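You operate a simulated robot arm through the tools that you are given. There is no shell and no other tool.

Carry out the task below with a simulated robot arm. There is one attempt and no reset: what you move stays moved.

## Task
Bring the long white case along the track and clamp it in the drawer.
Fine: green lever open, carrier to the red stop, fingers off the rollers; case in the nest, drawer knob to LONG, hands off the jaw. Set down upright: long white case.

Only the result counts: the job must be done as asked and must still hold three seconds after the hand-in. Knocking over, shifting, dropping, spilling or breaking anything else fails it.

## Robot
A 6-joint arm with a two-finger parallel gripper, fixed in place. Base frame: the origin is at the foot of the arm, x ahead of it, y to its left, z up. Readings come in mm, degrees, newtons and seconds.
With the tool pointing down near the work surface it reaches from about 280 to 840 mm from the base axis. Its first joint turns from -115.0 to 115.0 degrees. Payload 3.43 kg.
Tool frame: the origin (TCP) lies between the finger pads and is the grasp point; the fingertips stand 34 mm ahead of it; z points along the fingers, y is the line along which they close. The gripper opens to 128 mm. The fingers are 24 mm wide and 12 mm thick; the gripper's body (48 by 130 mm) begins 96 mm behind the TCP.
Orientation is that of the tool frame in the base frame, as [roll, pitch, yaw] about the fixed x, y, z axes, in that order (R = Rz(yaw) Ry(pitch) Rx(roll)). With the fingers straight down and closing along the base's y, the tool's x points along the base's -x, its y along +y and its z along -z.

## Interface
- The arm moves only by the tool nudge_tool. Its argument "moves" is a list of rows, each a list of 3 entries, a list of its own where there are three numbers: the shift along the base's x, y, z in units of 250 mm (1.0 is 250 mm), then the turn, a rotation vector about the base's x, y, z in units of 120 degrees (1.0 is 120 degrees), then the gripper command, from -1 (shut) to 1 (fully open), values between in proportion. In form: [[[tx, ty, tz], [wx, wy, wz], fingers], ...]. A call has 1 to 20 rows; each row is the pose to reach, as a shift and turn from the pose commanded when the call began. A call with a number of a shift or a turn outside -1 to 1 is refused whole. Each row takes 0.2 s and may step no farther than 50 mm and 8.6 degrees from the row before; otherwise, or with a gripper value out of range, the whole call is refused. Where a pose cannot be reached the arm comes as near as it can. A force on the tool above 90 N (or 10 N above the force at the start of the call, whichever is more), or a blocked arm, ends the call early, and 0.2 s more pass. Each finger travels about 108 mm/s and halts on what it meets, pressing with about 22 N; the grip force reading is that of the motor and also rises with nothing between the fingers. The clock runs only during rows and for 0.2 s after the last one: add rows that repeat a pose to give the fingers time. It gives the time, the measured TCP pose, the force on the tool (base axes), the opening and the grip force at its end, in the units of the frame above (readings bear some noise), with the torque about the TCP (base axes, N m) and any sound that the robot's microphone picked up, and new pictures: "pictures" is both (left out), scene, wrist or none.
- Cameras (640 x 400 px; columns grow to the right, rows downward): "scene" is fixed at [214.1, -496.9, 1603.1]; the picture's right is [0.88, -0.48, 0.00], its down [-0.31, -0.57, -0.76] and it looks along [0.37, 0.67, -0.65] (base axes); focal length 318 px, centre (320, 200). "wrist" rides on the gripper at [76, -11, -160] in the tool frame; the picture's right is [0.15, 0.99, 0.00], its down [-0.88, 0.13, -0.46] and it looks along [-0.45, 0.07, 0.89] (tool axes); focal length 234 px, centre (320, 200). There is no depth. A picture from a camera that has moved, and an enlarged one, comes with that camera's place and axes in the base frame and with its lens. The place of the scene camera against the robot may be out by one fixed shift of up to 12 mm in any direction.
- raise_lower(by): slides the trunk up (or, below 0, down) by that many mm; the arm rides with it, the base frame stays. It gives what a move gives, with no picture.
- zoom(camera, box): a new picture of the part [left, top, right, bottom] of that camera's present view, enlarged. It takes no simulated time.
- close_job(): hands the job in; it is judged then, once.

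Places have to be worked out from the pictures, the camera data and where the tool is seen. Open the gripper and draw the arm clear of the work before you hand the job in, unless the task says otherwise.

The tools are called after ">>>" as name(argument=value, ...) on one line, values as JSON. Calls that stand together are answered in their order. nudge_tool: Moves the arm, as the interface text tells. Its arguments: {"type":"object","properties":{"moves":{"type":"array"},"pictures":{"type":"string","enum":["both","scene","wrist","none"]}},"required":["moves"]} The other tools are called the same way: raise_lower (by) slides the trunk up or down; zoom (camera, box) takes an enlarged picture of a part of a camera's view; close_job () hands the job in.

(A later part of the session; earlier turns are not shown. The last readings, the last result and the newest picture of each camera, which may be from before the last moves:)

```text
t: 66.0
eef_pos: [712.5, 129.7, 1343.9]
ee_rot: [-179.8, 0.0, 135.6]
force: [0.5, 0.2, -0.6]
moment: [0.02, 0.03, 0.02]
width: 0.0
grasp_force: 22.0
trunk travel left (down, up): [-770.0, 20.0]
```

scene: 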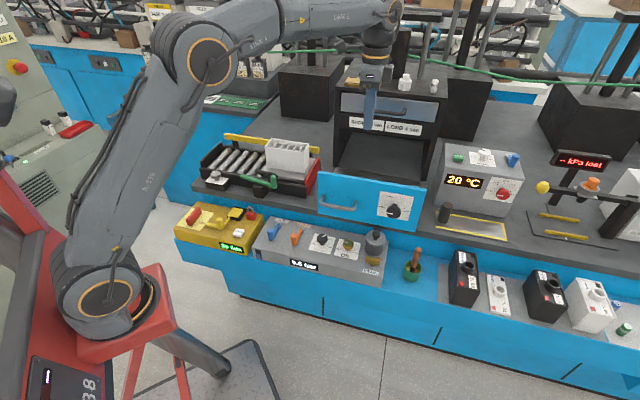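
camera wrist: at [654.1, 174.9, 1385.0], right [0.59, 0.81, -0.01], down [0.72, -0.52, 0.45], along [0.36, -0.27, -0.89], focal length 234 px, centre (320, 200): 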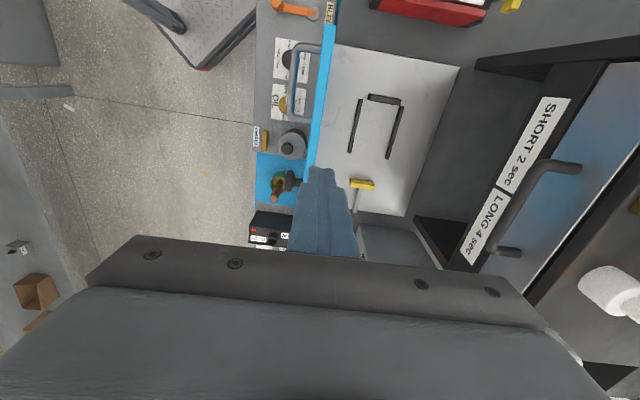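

I'll do the dry run above the nest centre at about z 1100 with closed fingers.

>>> nudge_tool(moves=[[[0.07, 0.045, -0.15], [0, 0, 0], -1], [[0.14, 0.09, -0.3], [0, 0, 0], -1], [[0.21, 0.135, -0.45], [0, 0, 0], -1], [[0.28, 0.18, -0.6], [0, 0, 0], -1], [[0.35, 0.22, -0.75], [0, 0, 0], -1], [[0.4, 0.256, -0.9], [0, 0, 0], -1], [[0.402, 0.257, -0.96], [0, 0, 0], -1]], pictures="both")

>>> zoom(camera="wrist", box=[200, 0, 500, 260])

```text
t: 67.6
eef_pos: [812.3, 195.5, 1103.2]
ee_rot: [-179.7, -0.2, 135.7]
force: [0.4, 0.8, 0.7]
moment: [0.0, -0.01, 0.0]
width: 0.1
grasp_force: 22.6
trunk travel left (down, up): [-770.0, 20.0]
camera wrist: at [750.5, 239.6, 1264.1], right [0.59, 0.81, -0.01], down [0.72, -0.52, 0.45], along [0.36, -0.27, -0.89], focal length 234 px, centre (320, 200)
```

scene: 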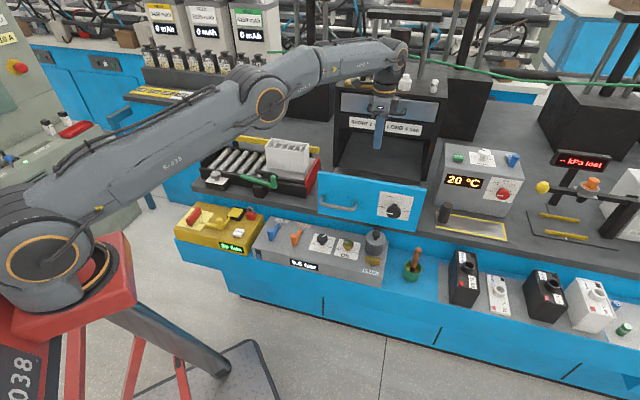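
wrist: 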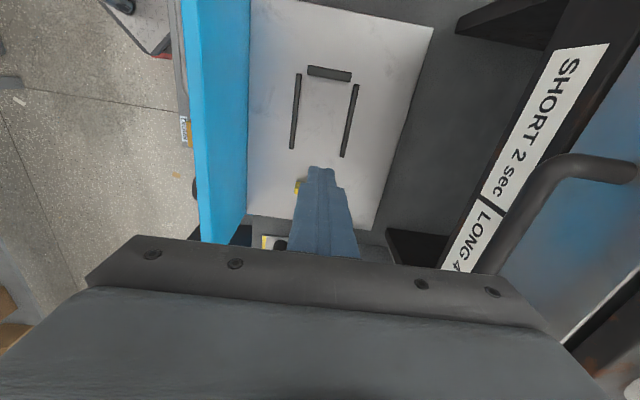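

```text
1.54 times, centred on (350, 130) of wrist
camera zoom: at [750.5, 239.6, 1264.1], right [0.59, 0.81, -0.01], down [0.72, -0.52, 0.45], along [0.36, -0.27, -0.89], focal length 360 px, centre (274, 308)
```

zoom: 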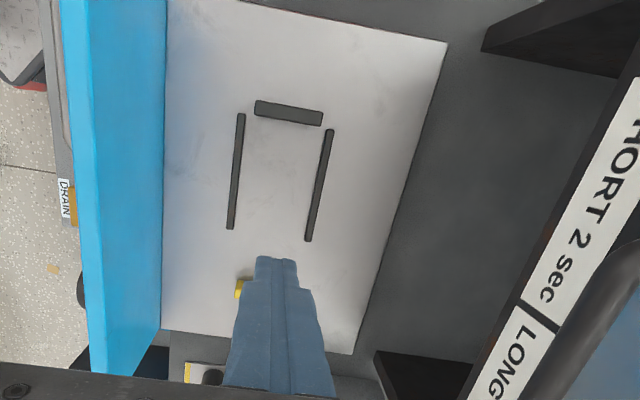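

The tool axis is centred between the rails. I'll descend in the empty nest to z≈945 to confirm the arm can reach placing height, then come back up.

>>> nudge_tool(moves=[[[0.008, -0.008, -0.16], [0, 0, 0], -1], [[0.008, -0.008, -0.34], [0, 0, 0], -1], [[0.008, -0.008, -0.5], [0, 0, 0], -1], [[0.008, -0.008, -0.632], [0, 0, 0], -1], [[0.008, -0.008, -0.632], [0, 0, 0], -1]], pictures="wrist")

>>> zoom(camera="wrist", box=[200, 0, 500, 260])

```text
t: 68.8
eef_pos: [816.2, 193.0, 944.6]
ee_rot: [-179.7, 0.0, 135.7]
force: [0.2, -0.3, -0.6]
moment: [0.03, -0.01, -0.03]
width: 0.0
grasp_force: 21.9
trunk travel left (down, up): [-770.0, 20.0]
camera wrist: at [754.6, 236.9, 1104.2], right [0.59, 0.81, -0.01], down [0.72, -0.52, 0.45], along [0.37, -0.27, -0.89], focal length 234 px, centre (320, 200)
```

wrist: 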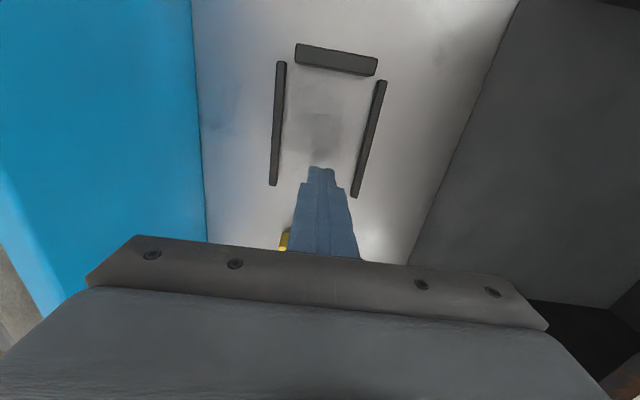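

```text
1.54 times, centred on (350, 130) of wrist
camera zoom: at [754.6, 236.9, 1104.2], right [0.59, 0.81, -0.01], down [0.72, -0.52, 0.45], along [0.37, -0.27, -0.89], focal length 360 px, centre (274, 308)
```

zoom: 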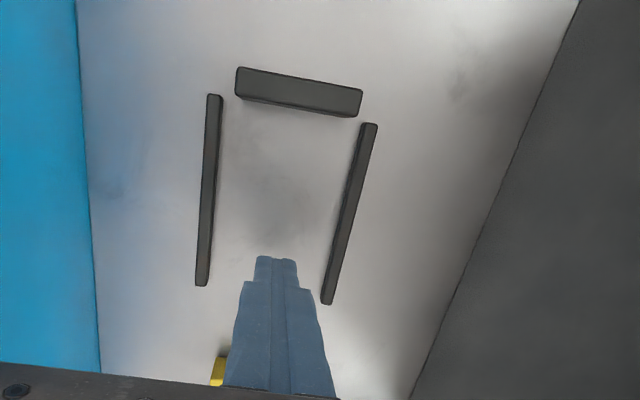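

The arm reaches placing height with no contact. Now I'll rise and go back over the white case, opening the gripper on the way.

>>> nudge_tool(moves=[[[0, 0, 0.19], [0, 0, 0], -1], [[0, 0, 0.38], [0, 0, 0], -1], [[0, 0, 0.56], [0, 0, 0], -0.5], [[-0.05, 0.06, 0.72], [0, 0, 0], 0], [[-0.15, 0.18, 0.8], [0, 0, 0], 0.3], [[-0.27, 0.33, 0.82], [0, 0, 0], 0.5], [[-0.39, 0.48, 0.82], [0, 0, 0], 0.55], [[-0.51, 0.63, 0.82], [0, 0, 0], 0.55], [[-0.63, 0.77, 0.82], [0, 0, 0], 0.55], [[-0.74, 0.9, 0.82], [0, 0, 0], 0.55], [[-0.8, 0.97, 0.82], [0, 0, 0], 0.55]], pictures="both")

>>> zoom(camera="wrist", box=[200, 40, 440, 260])

>>> zoom(camera="scene", box=[230, 100, 350, 210])

```text
t: 71.2
eef_pos: [615.0, 435.5, 1151.7]
ee_rot: [-179.5, -0.1, 135.7]
force: [1.0, 0.6, 0.1]
moment: [-0.02, 0.0, 0.02]
width: 99.2
grasp_force: 0.0
trunk travel left (down, up): [-770.0, 20.0]
camera wrist: at [554.6, 480.2, 1311.2], right [0.59, 0.81, -0.01], down [0.72, -0.52, 0.45], along [0.36, -0.27, -0.89], focal length 234 px, centre (320, 200)
```

scene: 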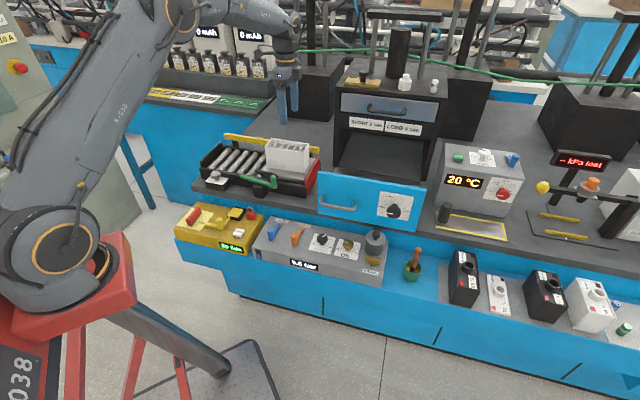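
wrist: 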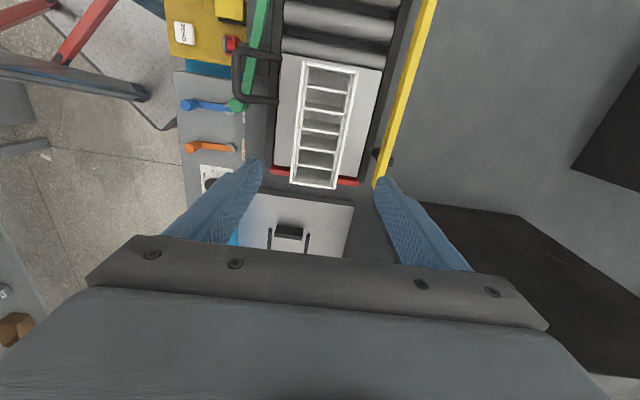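

```text
1.82 times, centred on (320, 150) of wrist
camera zoom: at [554.6, 480.2, 1311.2], right [0.59, 0.81, -0.01], down [0.72, -0.52, 0.45], along [0.36, -0.27, -0.89], focal length 426 px, centre (320, 291)
```

zoom: 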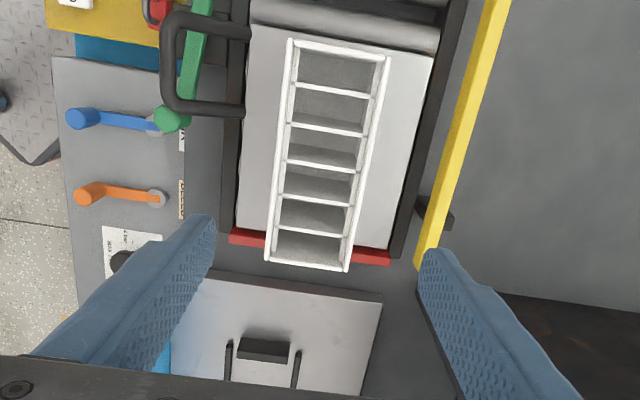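

```text
3.64 times, centred on (290, 155) of scene
camera zoom: at [214.1, -496.9, 1603.1], right [0.88, -0.48, 0.0], down [-0.31, -0.57, -0.76], along [0.37, 0.67, -0.65], focal length 1155 px, centre (429, 364)
```

zoom: 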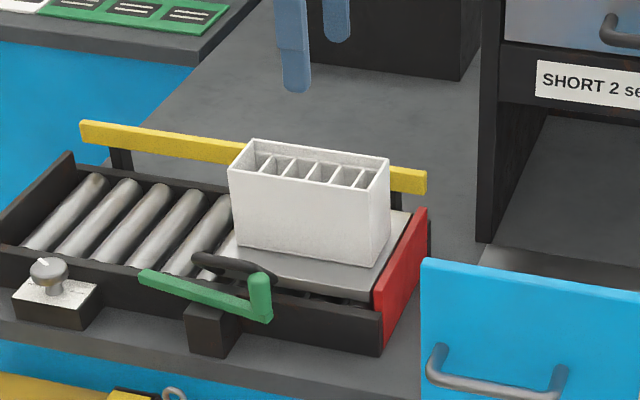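

The case is centred near (603,445) with its long axis aligned to the tool. I'll move over it, correct a 0.5° roll error, and descend to just above the rim for a check.

>>> nudge_tool(moves=[[[-0.03, 0.025, -0.1], [0.0024, -0.0035, 0], 0.55], [[-0.046, 0.038, -0.25], [0.0024, -0.0035, 0], 0.55], [[-0.046, 0.038, -0.42], [0.0024, -0.0035, 0], 0.55]], pictures="both")

>>> zoom(camera="wrist", box=[180, 20, 460, 260])

>>> zoom(camera="scene", box=[230, 100, 350, 210])

```text
t: 72.0
eef_pos: [604.6, 444.4, 1045.7]
ee_rot: [179.8, 0.1, 135.7]
force: [-0.5, -0.2, 0.9]
moment: [-0.02, -0.04, 0.01]
width: 98.9
grasp_force: 0.0
trunk travel left (down, up): [-770.0, 20.0]
camera wrist: at [542.1, 488.5, 1205.7], right [0.59, 0.81, 0.0], down [0.72, -0.52, 0.46], along [0.37, -0.27, -0.89], focal length 234 px, centre (320, 200)
```

scene: 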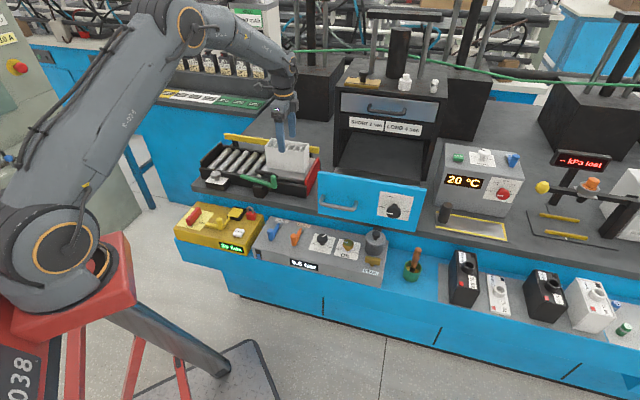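
wrist: 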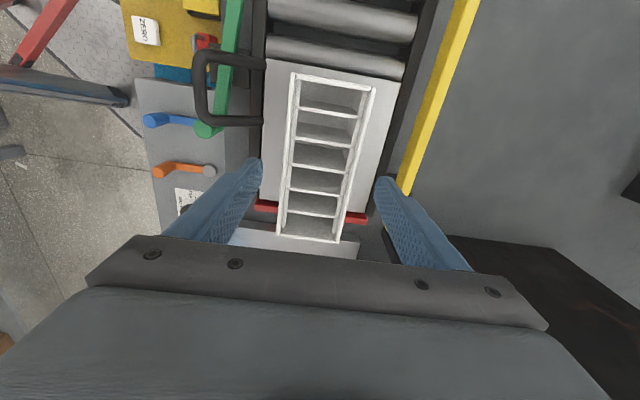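

```text
1.67 times, centred on (320, 140) of wrist
camera zoom: at [542.1, 488.5, 1205.7], right [0.59, 0.81, 0.0], down [0.72, -0.52, 0.46], along [0.37, -0.27, -0.89], focal length 390 px, centre (320, 300)
```

zoom: 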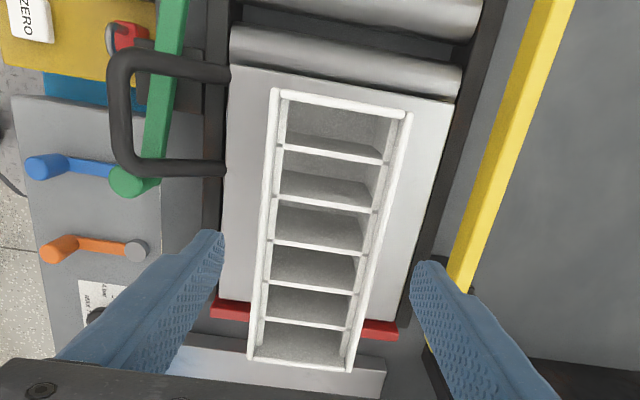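

```text
3.64 times, centred on (290, 155) of scene
camera zoom: at [214.1, -496.9, 1603.1], right [0.88, -0.48, 0.0], down [-0.31, -0.57, -0.76], along [0.37, 0.67, -0.65], focal length 1155 px, centre (429, 364)
```

zoom: 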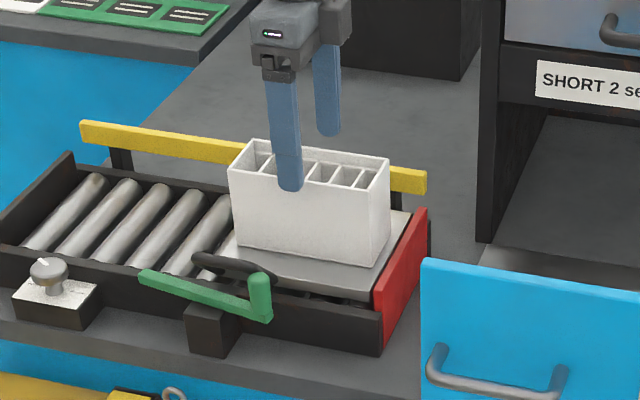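

The case centre coincides with the tool axis. I'll descend to z≈975, with tips about 30 mm above the carrier deck, and close gently on the case's long sides.

>>> nudge_tool(moves=[[[0, 0, -0.12], [0, 0, 0], 0.55], [[0, 0, -0.24], [0, 0, 0], 0.55], [[0, 0, -0.283], [0, 0, 0], 0.55], [[0, 0, -0.283], [0, 0, 0], 0.2], [[0, 0, -0.283], [0, 0, 0], 0], [[0, 0, -0.283], [0, 0, 0], -0.1], [[0, 0, -0.283], [0, 0, 0], -0.2]], pictures="both")

>>> zoom(camera="wrist", box=[180, 20, 460, 260])

>>> zoom(camera="scene", box=[230, 100, 350, 210])

```text
t: 73.6
eef_pos: [604.6, 443.5, 974.9]
ee_rot: [179.7, 0.0, 135.8]
force: [-0.3, -0.3, 0.3]
moment: [-0.11, 0.07, -0.01]
width: 66.6
grasp_force: 22.1
trunk travel left (down, up): [-770.0, 20.0]
camera wrist: at [541.9, 488.0, 1134.7], right [0.59, 0.81, 0.0], down [0.72, -0.52, 0.46], along [0.37, -0.27, -0.89], focal length 234 px, centre (320, 200)
```

scene: 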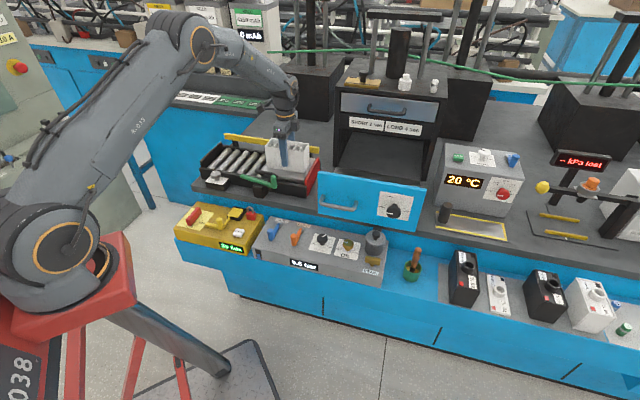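
wrist: 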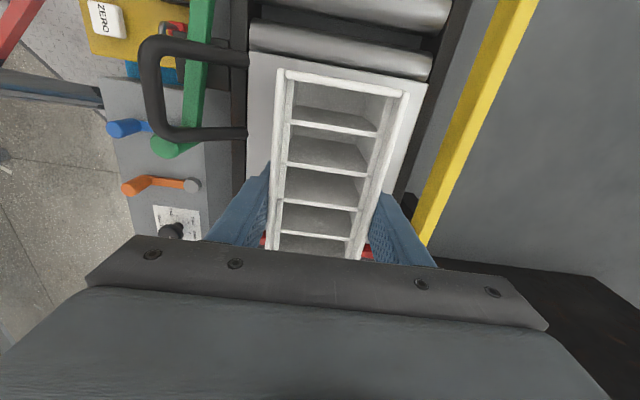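

```text
1.67 times, centred on (320, 140) of wrist
camera zoom: at [541.9, 488.0, 1134.7], right [0.59, 0.81, 0.0], down [0.72, -0.52, 0.46], along [0.37, -0.27, -0.89], focal length 390 px, centre (320, 300)
```

zoom: 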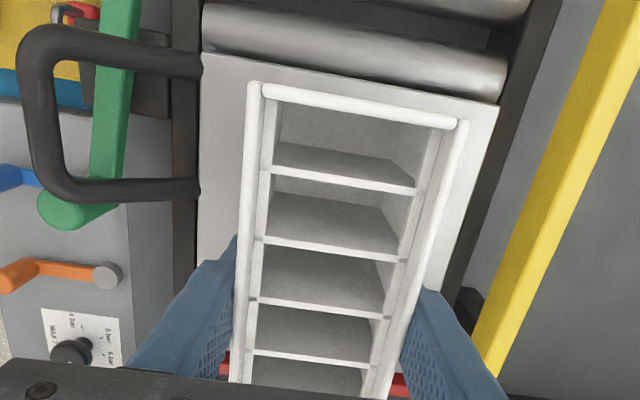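

```text
3.64 times, centred on (290, 155) of scene
camera zoom: at [214.1, -496.9, 1603.1], right [0.88, -0.48, 0.0], down [-0.31, -0.57, -0.76], along [0.37, 0.67, -0.65], focal length 1155 px, centre (429, 364)
```

zoom: 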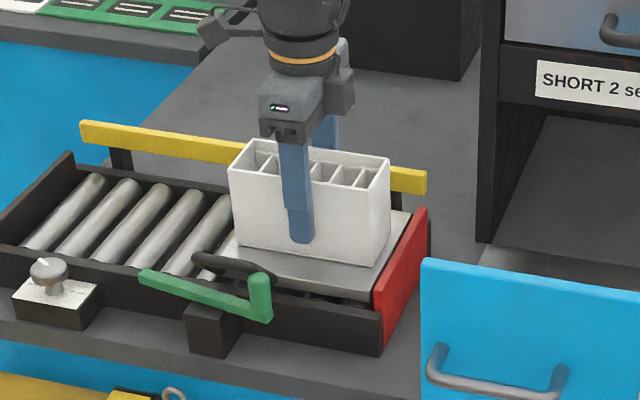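

Contact at 66.6 mm width on both sides. I'll firm up the grip and lift 15 mm to check that the case comes cleanly off the carrier.

>>> nudge_tool(moves=[[[0, 0, 0], [0, 0, 0], -0.6], [[0, 0, 0], [0, 0, 0], -1], [[0, 0, 0.02], [0, 0, 0], -1], [[0, 0, 0.06], [0, 0, 0], -1], [[0, 0, 0.06], [0, 0, 0], -1]], pictures="both")

>>> zoom(camera="scene", box=[230, 100, 350, 210])

```text
t: 74.8
eef_pos: [603.3, 444.1, 990.2]
ee_rot: [179.8, 0.1, 135.7]
force: [-1.0, -1.4, 1.9]
moment: [-0.34, -0.06, 0.01]
width: 64.8
grasp_force: 22.2
trunk travel left (down, up): [-770.0, 20.0]
camera wrist: at [541.7, 488.0, 1149.5], right [0.59, 0.81, 0.0], down [0.72, -0.52, 0.46], along [0.37, -0.27, -0.89], focal length 234 px, centre (320, 200)
```

scene: 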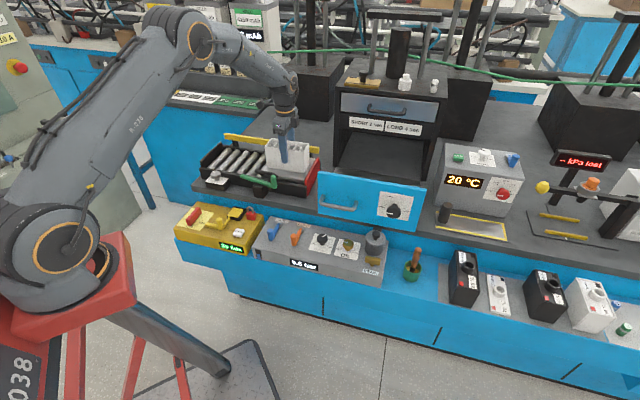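
wrist: 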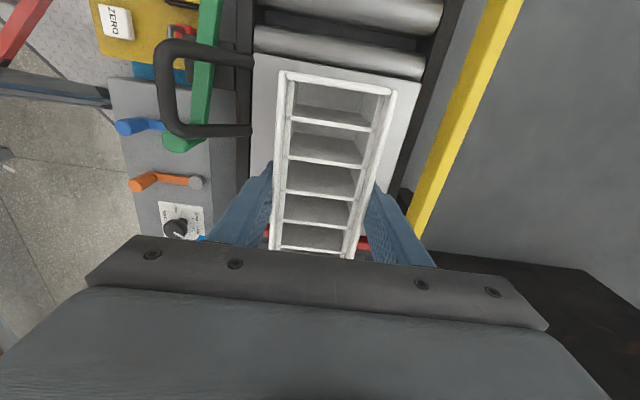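

```text
3.64 times, centred on (290, 155) of scene
camera zoom: at [214.1, -496.9, 1603.1], right [0.88, -0.48, 0.0], down [-0.31, -0.57, -0.76], along [0.37, 0.67, -0.65], focal length 1155 px, centre (429, 364)
```

zoom: 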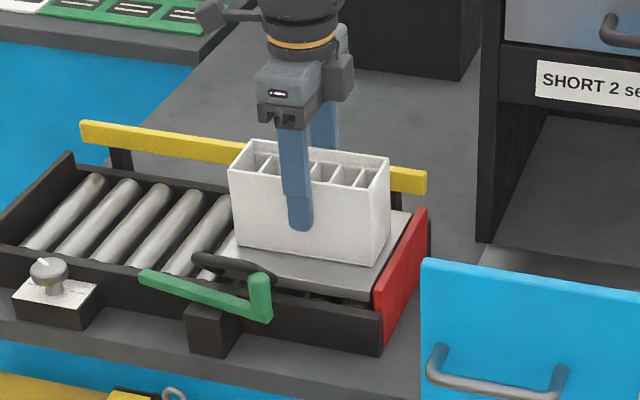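

The case stayed on the carrier while the fingers slid up 15 mm, with little force shown. I'll zoom in to see how the fingers contact the case.

>>> zoom(camera="wrist", box=[230, 130, 430, 260])

>>> zoom(camera="scene", box=[255, 130, 325, 190])

>>> zoom(camera="wrist", box=[230, 40, 430, 180])

```text
3.08 times, centred on (330, 195) of wrist
camera zoom: at [541.7, 488.0, 1149.5], right [0.59, 0.81, 0.0], down [0.72, -0.52, 0.46], along [0.37, -0.27, -0.89], focal length 720 px, centre (289, 215)
```

zoom: 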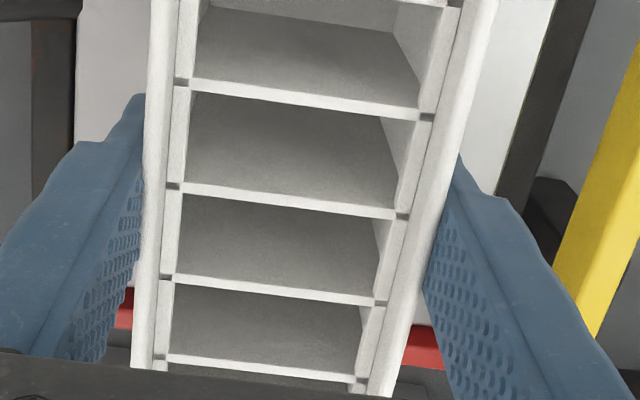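

```text
6.67 times, centred on (290, 160) of scene
camera zoom: at [214.1, -496.9, 1603.1], right [0.88, -0.48, 0.0], down [-0.31, -0.57, -0.76], along [0.37, 0.67, -0.65], focal length 2117 px, centre (520, 467)
```

zoom: 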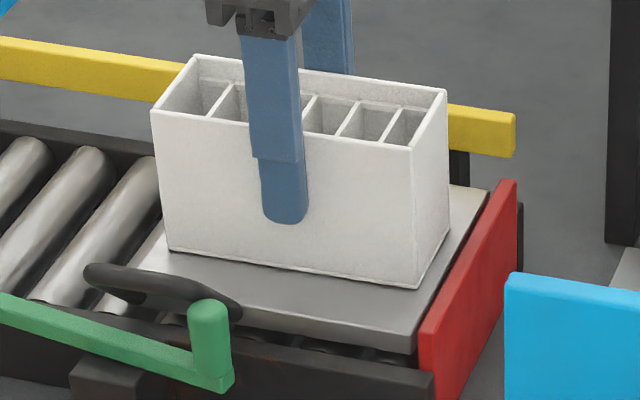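

```text
2.86 times, centred on (330, 110) of wrist
camera zoom: at [541.7, 488.0, 1149.5], right [0.59, 0.81, 0.0], down [0.72, -0.52, 0.46], along [0.37, -0.27, -0.89], focal length 669 px, centre (291, 457)
```

zoom: 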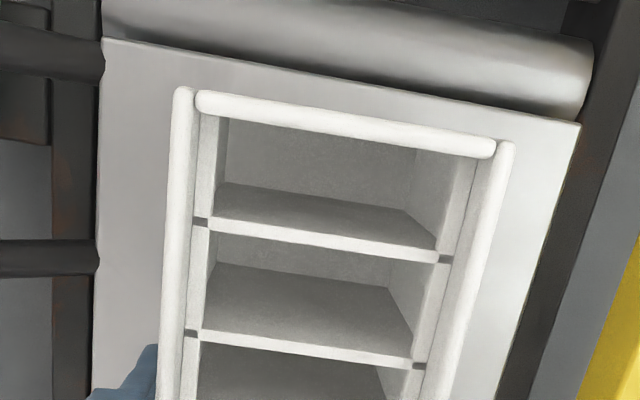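

Both fingertips touch the outer walls but the grip slipped. I'll lower again, take a deeper hold with full closing time, and lift only 4 mm to read the load.

>>> nudge_tool(moves=[[[0, 0, 0], [0, 0, 0], 0.15], [[0, 0, -0.06], [0, 0, 0], 0.2], [[0, 0, -0.1], [0, 0, 0], 0.2], [[0, 0, -0.1], [0, 0, 0], -1], [[0, 0, -0.1], [0, 0, 0], -1], [[0, 0, -0.1], [0, 0, 0], -1], [[0, 0, -0.1], [0, 0, 0], -1]], pictures="none")

>>> nudge_tool(moves=[[[0, 0, 0.004], [0, 0, 0], -1], [[0, 0, 0.008], [0, 0, 0], -1], [[0, 0, 0.012], [0, 0, 0], -1], [[0, 0, 0.016], [0, 0, 0], -1]], pictures="both")

>>> zoom(camera="scene", box=[255, 130, 325, 190])

```text
t: 76.4
eef_pos: [603.8, 444.2, 965.0]
ee_rot: [179.8, -0.2, 135.8]
force: [-0.2, -0.7, 1.1]
moment: [0.0, -0.03, 0.03]
width: 65.9
grasp_force: 21.8
trunk travel left (down, up): [-770.0, 20.0]
```

```text
t: 77.4
eef_pos: [605.2, 444.1, 968.8]
ee_rot: [179.7, 0.1, 135.7]
force: [-0.3, 0.2, -3.6]
moment: [-0.03, -0.03, 0.02]
width: 65.9
grasp_force: 22.0
trunk travel left (down, up): [-770.0, 20.0]
camera wrist: at [542.1, 488.3, 1128.6], right [0.59, 0.81, 0.0], down [0.72, -0.52, 0.46], along [0.37, -0.27, -0.89], focal length 234 px, centre (320, 200)
```

scene: 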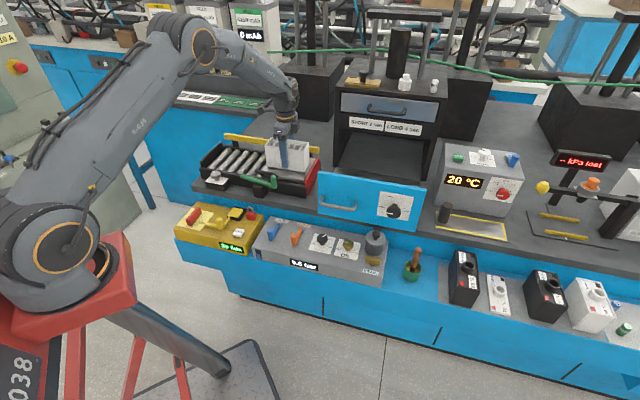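
wrist: 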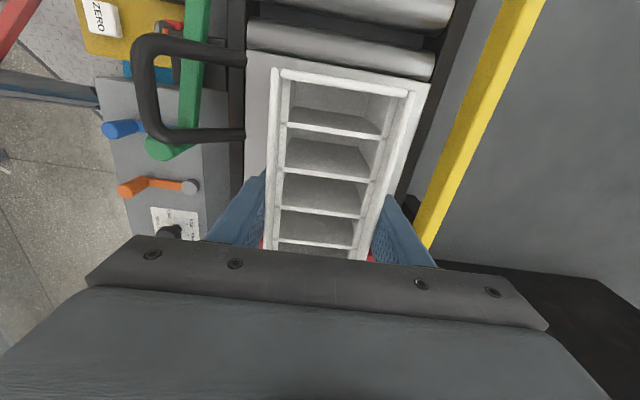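

```text
6.67 times, centred on (290, 160) of scene
camera zoom: at [214.1, -496.9, 1603.1], right [0.88, -0.48, 0.0], down [-0.31, -0.57, -0.76], along [0.37, 0.67, -0.65], focal length 2117 px, centre (520, 467)
```

zoom: 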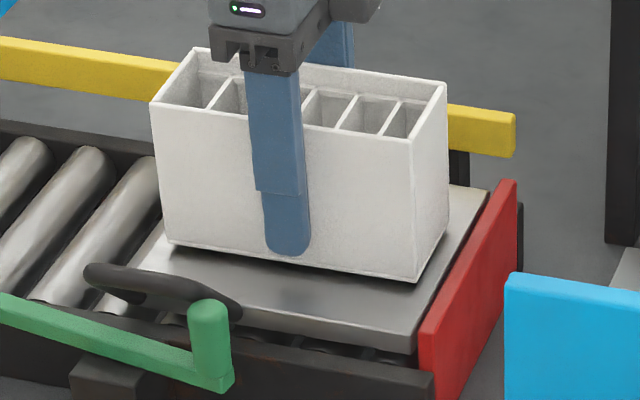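

This time the case came up: it's about 4 mm off the deck, weighs about 4 N, and the grip is steady at 65.9 mm. I'll lift it slowly to carrying height.

>>> nudge_tool(moves=[[[0, 0, 0.01], [0, 0, 0], -1], [[0, 0, 0.03], [0, 0, 0], -1], [[0, 0, 0.06], [0, 0, 0], -1], [[0, 0, 0.1], [0, 0, 0], -1], [[0, 0, 0.15], [0, 0, 0], -1], [[0, 0, 0.2], [0, 0, 0], -1], [[0, 0, 0.25], [0, 0, 0], -1], [[0, 0, 0.29], [0, 0, 0], -1], [[0, 0, 0.32], [0, 0, 0], -1], [[0, 0, 0.34], [0, 0, 0], -1], [[0, 0, 0.35], [0, 0, 0], -1]], pictures="both")

>>> zoom(camera="scene", box=[230, 90, 350, 200])

```text
t: 79.8
eef_pos: [605.0, 445.7, 1056.5]
ee_rot: [179.9, 0.0, 135.7]
force: [-0.9, 0.1, -3.3]
moment: [-0.07, 0.0, 0.01]
width: 65.9
grasp_force: 21.2
trunk travel left (down, up): [-770.0, 20.0]
camera wrist: at [542.2, 488.9, 1216.6], right [0.59, 0.81, 0.0], down [0.72, -0.52, 0.46], along [0.37, -0.27, -0.89], focal length 234 px, centre (320, 200)
```

scene: 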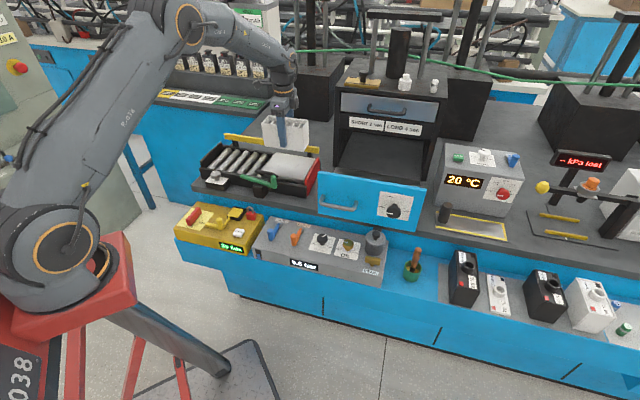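
wrist: 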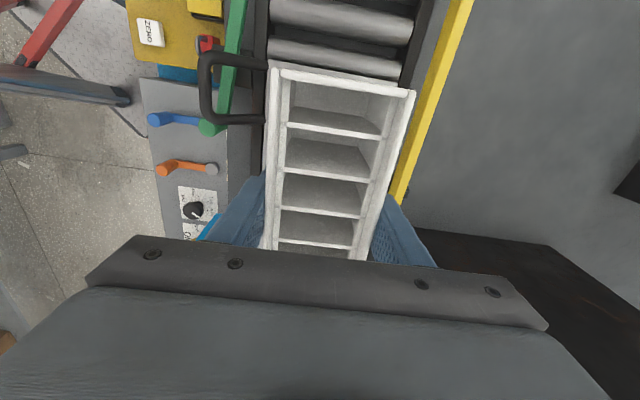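

```text
3.64 times, centred on (290, 145) of scene
camera zoom: at [214.1, -496.9, 1603.1], right [0.88, -0.48, 0.0], down [-0.31, -0.57, -0.76], along [0.37, 0.67, -0.65], focal length 1155 px, centre (429, 400)
```

zoom: 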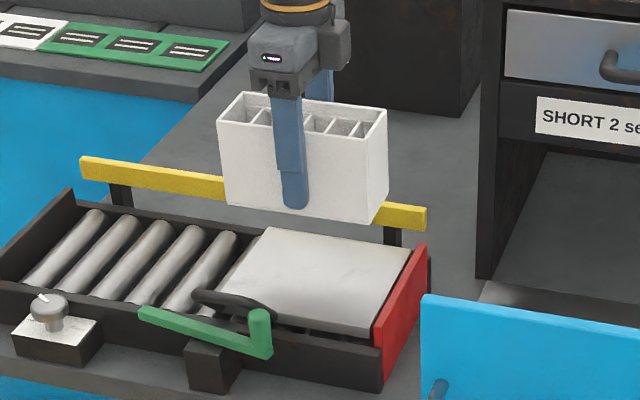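

The case hangs level with a steady grip. I'll carry it smoothly along the bench toward the drawer, about 220 mm in this call.

>>> nudge_tool(moves=[[[0.0128, -0.0154, 0], [0, 0, 0], -1], [[0.0383, -0.0462, 0], [0, 0, 0], -1], [[0.0765, -0.0925, 0], [0, 0, 0], -1], [[0.1275, -0.1541, 0], [0, 0, 0], -1], [[0.1836, -0.2219, 0], [0, 0, 0], -1], [[0.2448, -0.2959, 0], [0, 0, 0], -1], [[0.306, -0.3698, 0], [0, 0, 0], -1], [[0.3672, -0.4438, 0], [0, 0, 0], -1], [[0.4284, -0.5178, 0], [0, 0, 0], -1], [[0.4845, -0.5856, 0], [0, 0, 0], -1], [[0.5228, -0.6318, 0], [0, 0, 0], -1], [[0.5457, -0.6596, 0], [0, 0, 0], -1], [[0.561, -0.678, 0], [0, 0, 0], -1]], pictures="scene")

>>> zoom(camera="scene", box=[290, 80, 440, 220])

```text
t: 82.6
eef_pos: [742.9, 274.5, 1056.6]
ee_rot: [179.7, 0.0, 135.7]
force: [-0.3, -0.7, -3.7]
moment: [-0.02, 0.05, 0.03]
width: 65.9
grasp_force: 21.4
trunk travel left (down, up): [-770.0, 20.0]
```

scene: 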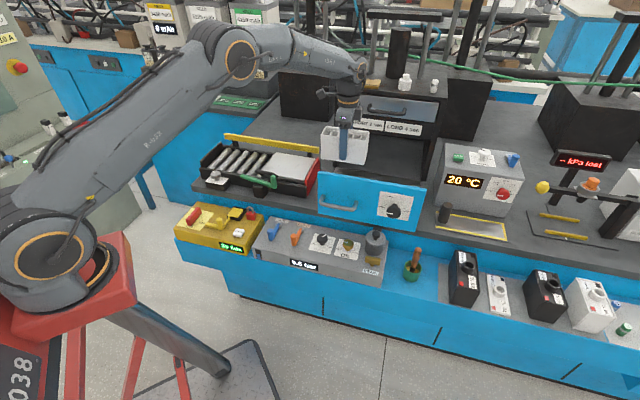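

```text
2.86 times, centred on (365, 150) of scene
camera zoom: at [214.1, -496.9, 1603.1], right [0.88, -0.48, 0.0], down [-0.31, -0.57, -0.76], along [0.37, 0.67, -0.65], focal length 908 px, centre (191, 343)
```

zoom: 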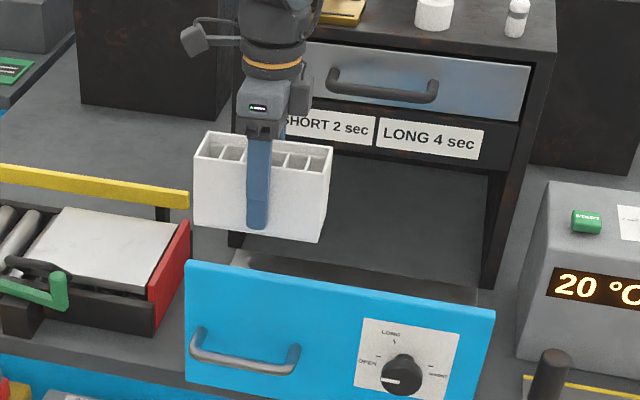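

The case is stable. I'll carry it the last 108 mm to above the nest centre.

>>> nudge_tool(moves=[[[0.0132, -0.0151, 0], [0, 0, 0], -1], [[0.0395, -0.0452, 0], [0, 0, 0], -1], [[0.0789, -0.0904, 0], [0, 0, 0], -1], [[0.1315, -0.1506, 0], [0, 0, 0], -1], [[0.1842, -0.2108, 0], [0, 0, 0], -1], [[0.2315, -0.2651, 0], [0, 0, 0], -1], [[0.2631, -0.3012, 0], [0, 0, 0], -1], [[0.2789, -0.3193, 0], [0, 0, 0], -1], [[0.284, -0.3252, 0], [0, 0, 0], -1]], pictures="both")

>>> zoom(camera="wrist", box=[180, 0, 480, 260])

>>> zoom(camera="scene", box=[300, 80, 450, 220])

```text
t: 84.6
eef_pos: [814.6, 193.8, 1057.4]
ee_rot: [179.9, -0.1, 135.7]
force: [0.1, -0.1, -3.3]
moment: [0.02, -0.02, 0.0]
width: 66.1
grasp_force: 21.7
trunk travel left (down, up): [-770.0, 20.0]
camera wrist: at [752.5, 237.6, 1216.6], right [0.59, 0.81, 0.0], down [0.72, -0.52, 0.46], along [0.37, -0.27, -0.89], focal length 234 px, centre (320, 200)
```

scene: 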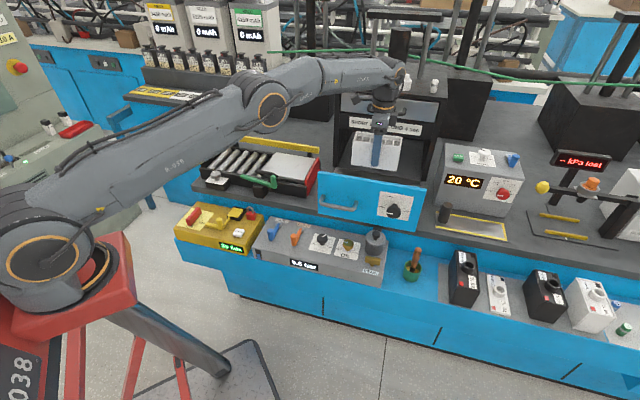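
wrist: 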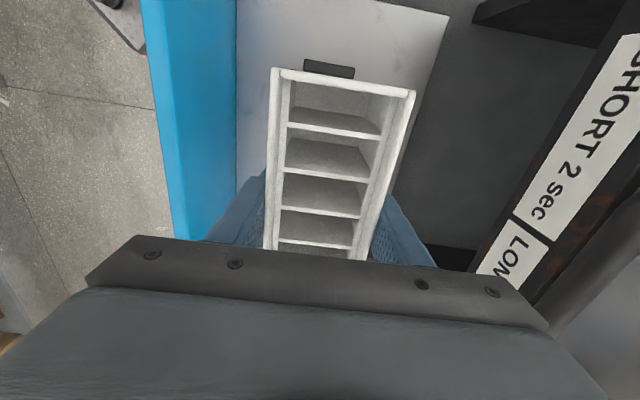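

```text
1.54 times, centred on (330, 130) of wrist
camera zoom: at [752.5, 237.6, 1216.6], right [0.59, 0.81, 0.0], down [0.72, -0.52, 0.46], along [0.37, -0.27, -0.89], focal length 360 px, centre (305, 308)
```

zoom: 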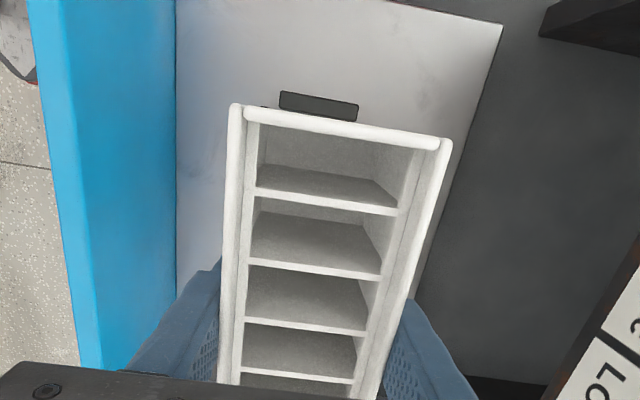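

```text
2.86 times, centred on (375, 150) of scene
camera zoom: at [214.1, -496.9, 1603.1], right [0.88, -0.48, 0.0], down [-0.31, -0.57, -0.76], along [0.37, 0.67, -0.65], focal length 908 px, centre (163, 343)
```

zoom: 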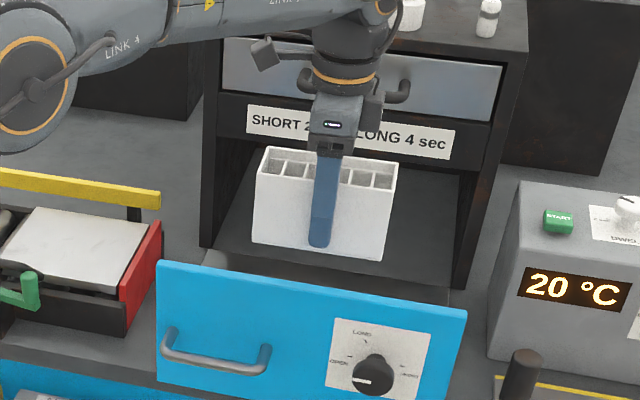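

The case is above the nest with alignment within about 1 mm laterally. I'll descend to bring its bottom just above the rail tops, TCP ≈ 945.

>>> nudge_tool(moves=[[[-0.001, -0.001, -0.02], [0, 0, 0], -1], [[-0.002, -0.002, -0.07], [0, 0, 0], -1], [[-0.003, -0.003, -0.14], [0, 0, 0], -1], [[-0.003, -0.003, -0.21], [0, 0, 0], -1], [[-0.003, -0.003, -0.28], [0, 0, 0], -1], [[-0.003, -0.003, -0.34], [0, 0, 0], -1], [[-0.003, -0.003, -0.39], [0, 0, 0], -1], [[-0.003, -0.003, -0.425], [0, 0, 0], -1], [[-0.003, -0.003, -0.445], [0, 0, 0], -1]], pictures="both")

>>> zoom(camera="wrist", box=[180, 0, 480, 260])

>>> zoom(camera="scene", box=[300, 80, 450, 220])

```text
t: 86.6
eef_pos: [813.2, 193.3, 945.2]
ee_rot: [179.8, -0.1, 135.7]
force: [1.1, 0.3, -3.5]
moment: [0.0, 0.0, -0.01]
width: 65.8
grasp_force: 22.2
trunk travel left (down, up): [-770.0, 20.0]
camera wrist: at [751.9, 236.9, 1105.3], right [0.59, 0.81, 0.0], down [0.72, -0.52, 0.46], along [0.37, -0.27, -0.89], focal length 234 px, centre (320, 200)
```

scene: 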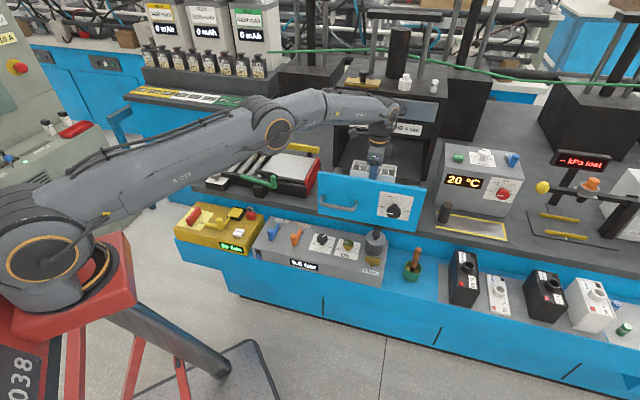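
wrist: 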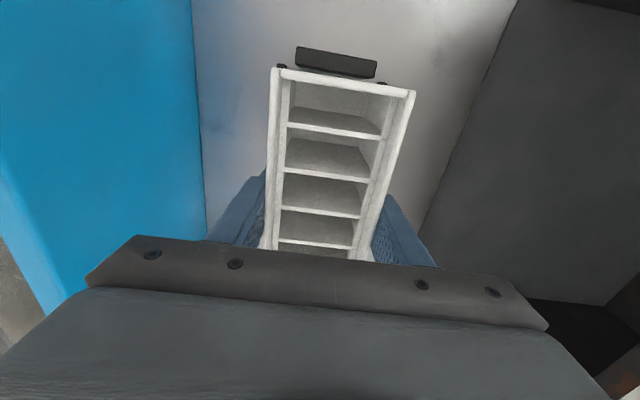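

```text
1.54 times, centred on (330, 130) of wrist
camera zoom: at [751.9, 236.9, 1105.3], right [0.59, 0.81, 0.0], down [0.72, -0.52, 0.46], along [0.37, -0.27, -0.89], focal length 360 px, centre (305, 308)
```

zoom: 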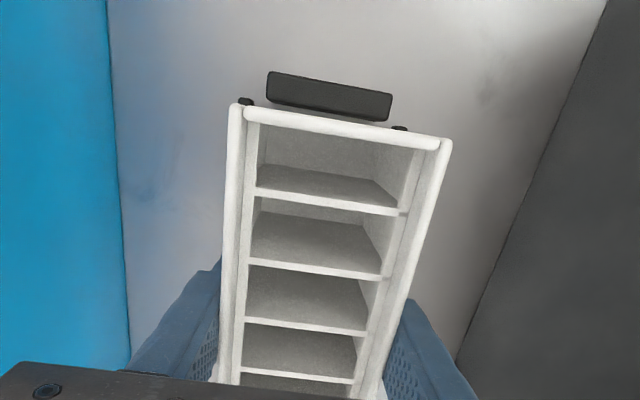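

```text
2.86 times, centred on (375, 150) of scene
camera zoom: at [214.1, -496.9, 1603.1], right [0.88, -0.48, 0.0], down [-0.31, -0.57, -0.76], along [0.37, 0.67, -0.65], focal length 908 px, centre (163, 343)
```

zoom: 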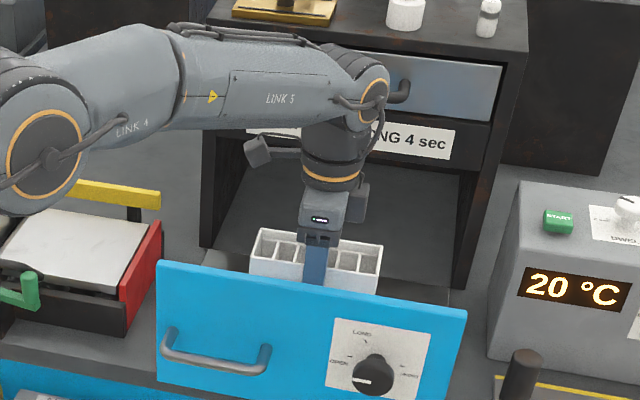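

The rail ends show on both sides of the case, as expected. I'll lower in small steps, watching the vertical force for touchdown.

>>> nudge_tool(moves=[[[0, 0, -0.016], [0, 0, 0], -1], [[0, 0, -0.032], [0, 0, 0], -1], [[0, 0, -0.048], [0, 0, 0], -1]], pictures="none")

>>> nudge_tool(moves=[[[0, 0, -0.006], [0, 0, 0], -1], [[0, 0, -0.012], [0, 0, 0], -1]], pictures="none")

```text
t: 87.4
eef_pos: [814.0, 194.2, 932.6]
ee_rot: [179.9, 0.0, 135.8]
force: [-0.3, -0.2, -3.3]
moment: [-0.04, 0.0, 0.01]
width: 65.9
grasp_force: 22.1
trunk travel left (down, up): [-770.0, 20.0]
```

```text
t: 88.0
eef_pos: [813.6, 192.9, 930.1]
ee_rot: [179.8, 0.0, 135.7]
force: [0.4, 0.5, -3.7]
moment: [-0.02, 0.0, 0.0]
width: 65.9
grasp_force: 22.4
trunk travel left (down, up): [-770.0, 20.0]
```

Still hanging free at TCP z≈930. I'll continue down in 2–3 mm steps.

>>> nudge_tool(moves=[[[0, 0, -0.006], [0, 0, 0], -1], [[0, 0, -0.012], [0, 0, 0], -1]], pictures="none")

>>> nudge_tool(moves=[[[0, 0, -0.006], [0, 0, 0], -1], [[0, 0, -0.012], [0, 0, 0], -1]], pictures="none")

>>> nudge_tool(moves=[[[0, 0, -0.005], [0, 0, 0], -1], [[0, 0, -0.01], [0, 0, 0], -1]], pictures="both")

```text
t: 88.6
eef_pos: [815.1, 193.9, 926.4]
ee_rot: [179.9, 0.0, 135.7]
force: [-0.6, 0.4, -4.5]
moment: [-0.01, 0.01, 0.01]
width: 65.8
grasp_force: 21.7
trunk travel left (down, up): [-770.0, 20.0]
```

```text
t: 89.2
eef_pos: [814.1, 192.6, 928.3]
ee_rot: [179.8, 0.1, 135.8]
force: [0.0, -0.5, 11.7]
moment: [0.12, 0.83, -0.01]
width: 66.3
grasp_force: 22.0
trunk travel left (down, up): [-770.0, 20.0]
```

```text
t: 89.8
eef_pos: [815.1, 193.9, 925.5]
ee_rot: [179.6, 0.1, 135.7]
force: [1.3, 0.0, 28.9]
moment: [-0.48, 1.0, 0.08]
width: 65.8
grasp_force: 22.1
trunk travel left (down, up): [-770.0, 20.0]
camera wrist: at [751.5, 236.9, 1085.2], right [0.59, 0.81, 0.01], down [0.72, -0.52, 0.46], along [0.38, -0.26, -0.89], focal length 234 px, centre (320, 200)
```

scene: 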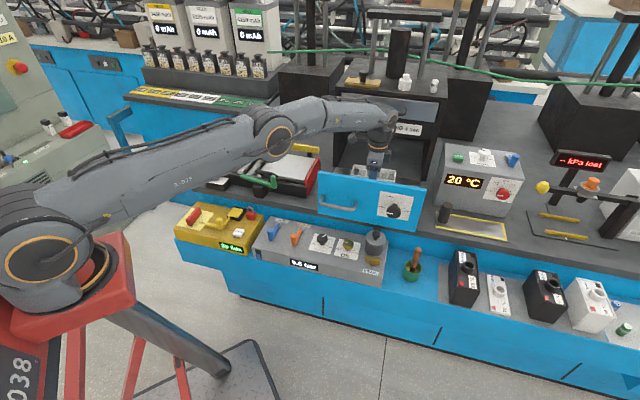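
wrist: 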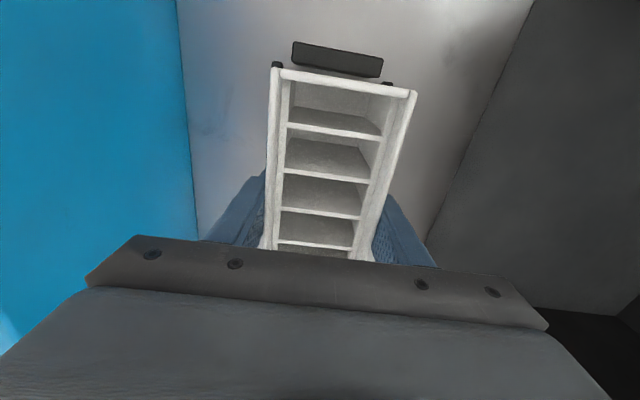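

Touchdown at TCP ≈ 926 matches the tray floor rather than the rail tops. I'll relieve the downward load by about 2.5 mm and check.

>>> nudge_tool(moves=[[[0, 0, 0.006], [0, 0, 0], -1], [[0, 0, 0.011], [0, 0, 0], -1]], pictures="wrist")

>>> zoom(camera="wrist", box=[220, 20, 440, 180])

>>> zoom(camera="scene", box=[330, 130, 430, 220])

```text
t: 90.4
eef_pos: [815.1, 193.2, 925.5]
ee_rot: [179.7, 0.1, 135.7]
force: [6.3, 1.8, 21.8]
moment: [-1.0, -0.21, 0.22]
width: 66.3
grasp_force: 22.1
trunk travel left (down, up): [-770.0, 20.0]
camera wrist: at [751.9, 237.0, 1085.2], right [0.59, 0.81, 0.0], down [0.72, -0.52, 0.46], along [0.37, -0.27, -0.89], focal length 234 px, centre (320, 200)
```

wrist: 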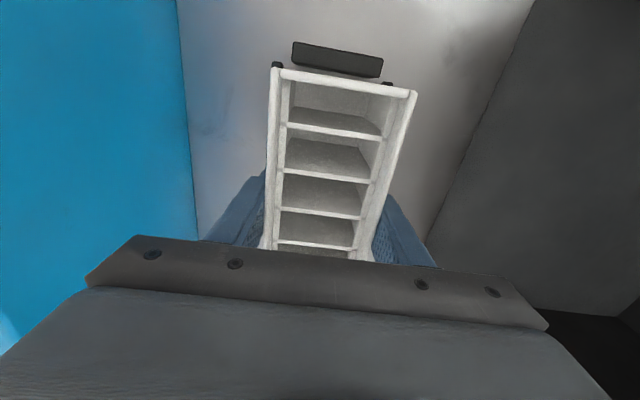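

```text
2.50 times, centred on (330, 100) of wrist
camera zoom: at [751.9, 237.0, 1085.2], right [0.59, 0.81, 0.0], down [0.72, -0.52, 0.46], along [0.37, -0.27, -0.89], focal length 585 px, centre (295, 450)
```

zoom: 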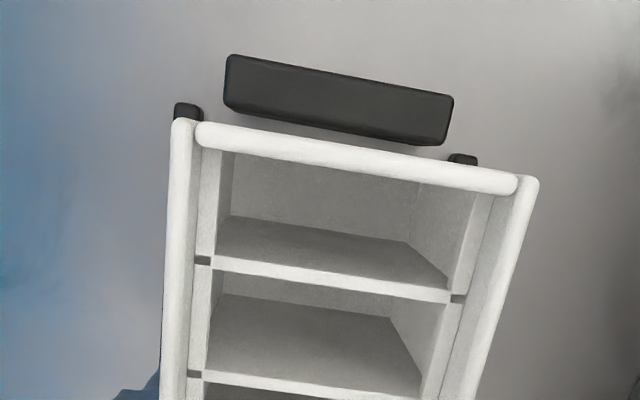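

```text
4.44 times, centred on (380, 175) of scene
camera zoom: at [214.1, -496.9, 1603.1], right [0.88, -0.48, 0.0], down [-0.31, -0.57, -0.76], along [0.37, 0.67, -0.65], focal length 1412 px, centre (53, 311)
```

zoom: 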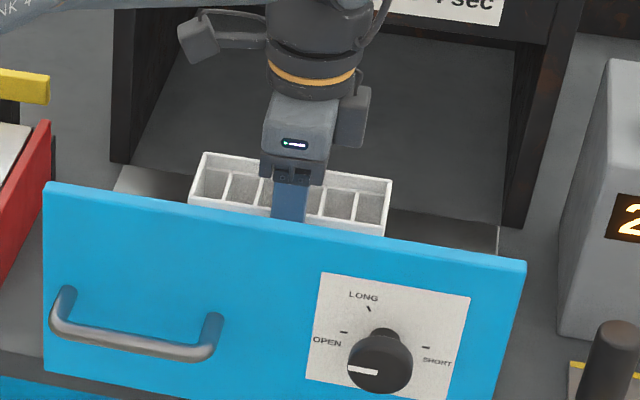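

Still about 20 N of downward load. I'll relieve another 2 mm.

>>> nudge_tool(moves=[[[0, 0, 0.004], [0, 0, 0], -1], [[0, 0, 0.008], [0, 0, 0], -1]], pictures="none")

```text
t: 91.0
eef_pos: [813.2, 192.6, 926.4]
ee_rot: [180.0, 0.0, 135.7]
force: [3.0, 3.4, 9.2]
moment: [-0.4, -0.13, 0.16]
width: 65.7
grasp_force: 22.2
trunk travel left (down, up): [-770.0, 20.0]
```

>>> nudge_tool(moves=[[[0, 0, 0.004], [0, 0, 0], -1], [[0, 0, 0.004], [0, 0, 0], -1]], pictures="none")

```text
t: 91.6
eef_pos: [814.6, 192.3, 927.2]
ee_rot: [-180.0, 0.0, 135.6]
force: [-0.3, 0.2, -3.6]
moment: [-0.01, -0.03, -0.02]
width: 66.0
grasp_force: 22.0
trunk travel left (down, up): [-770.0, 20.0]
```

The case is hovering about half a millimetre off the floor. I'll set it down and open the fingers only slightly, then lift straight out.

>>> nudge_tool(moves=[[[0, 0, -0.003], [0, 0, 0], -1], [[0, 0, -0.003], [0, 0, 0], 0.06], [[0, 0, -0.003], [0, 0, 0], 0.14], [[0, 0, -0.003], [0, 0, 0], 0.2], [[0, 0, -0.003], [0, 0, 0], 0.2]], pictures="wrist")

>>> zoom(camera="wrist", box=[180, 20, 460, 260])

```text
t: 92.8
eef_pos: [814.7, 192.7, 927.1]
ee_rot: [179.7, 0.0, 135.6]
force: [0.2, 0.3, 0.8]
moment: [-0.06, 0.0, 0.0]
width: 76.9
grasp_force: 0.0
trunk travel left (down, up): [-770.0, 20.0]
camera wrist: at [752.5, 236.5, 1086.7], right [0.59, 0.81, 0.0], down [0.72, -0.52, 0.46], along [0.37, -0.27, -0.89], focal length 234 px, centre (320, 200)
```

wrist: 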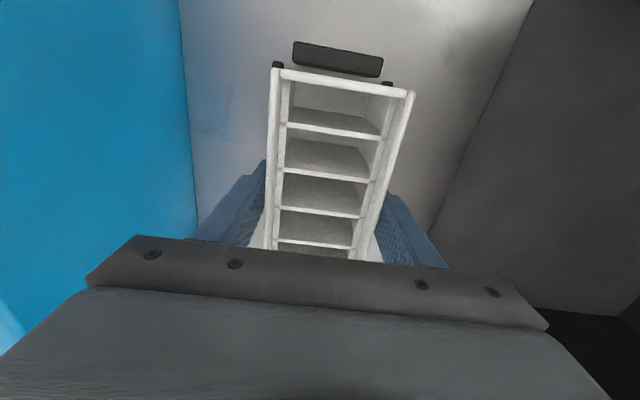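

```text
1.67 times, centred on (320, 140) of wrist
camera zoom: at [752.5, 236.5, 1086.7], right [0.59, 0.81, 0.0], down [0.72, -0.52, 0.46], along [0.37, -0.27, -0.89], focal length 390 px, centre (320, 300)
```

zoom: 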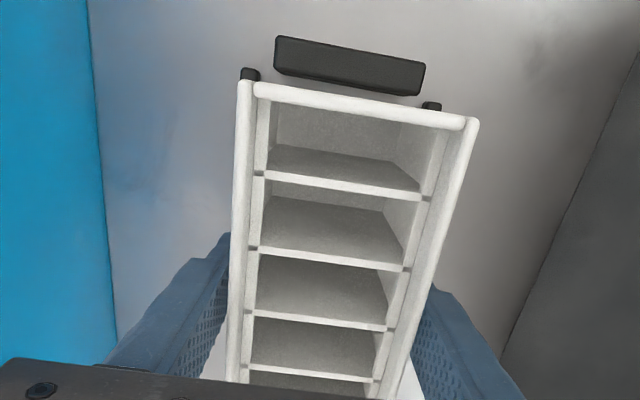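

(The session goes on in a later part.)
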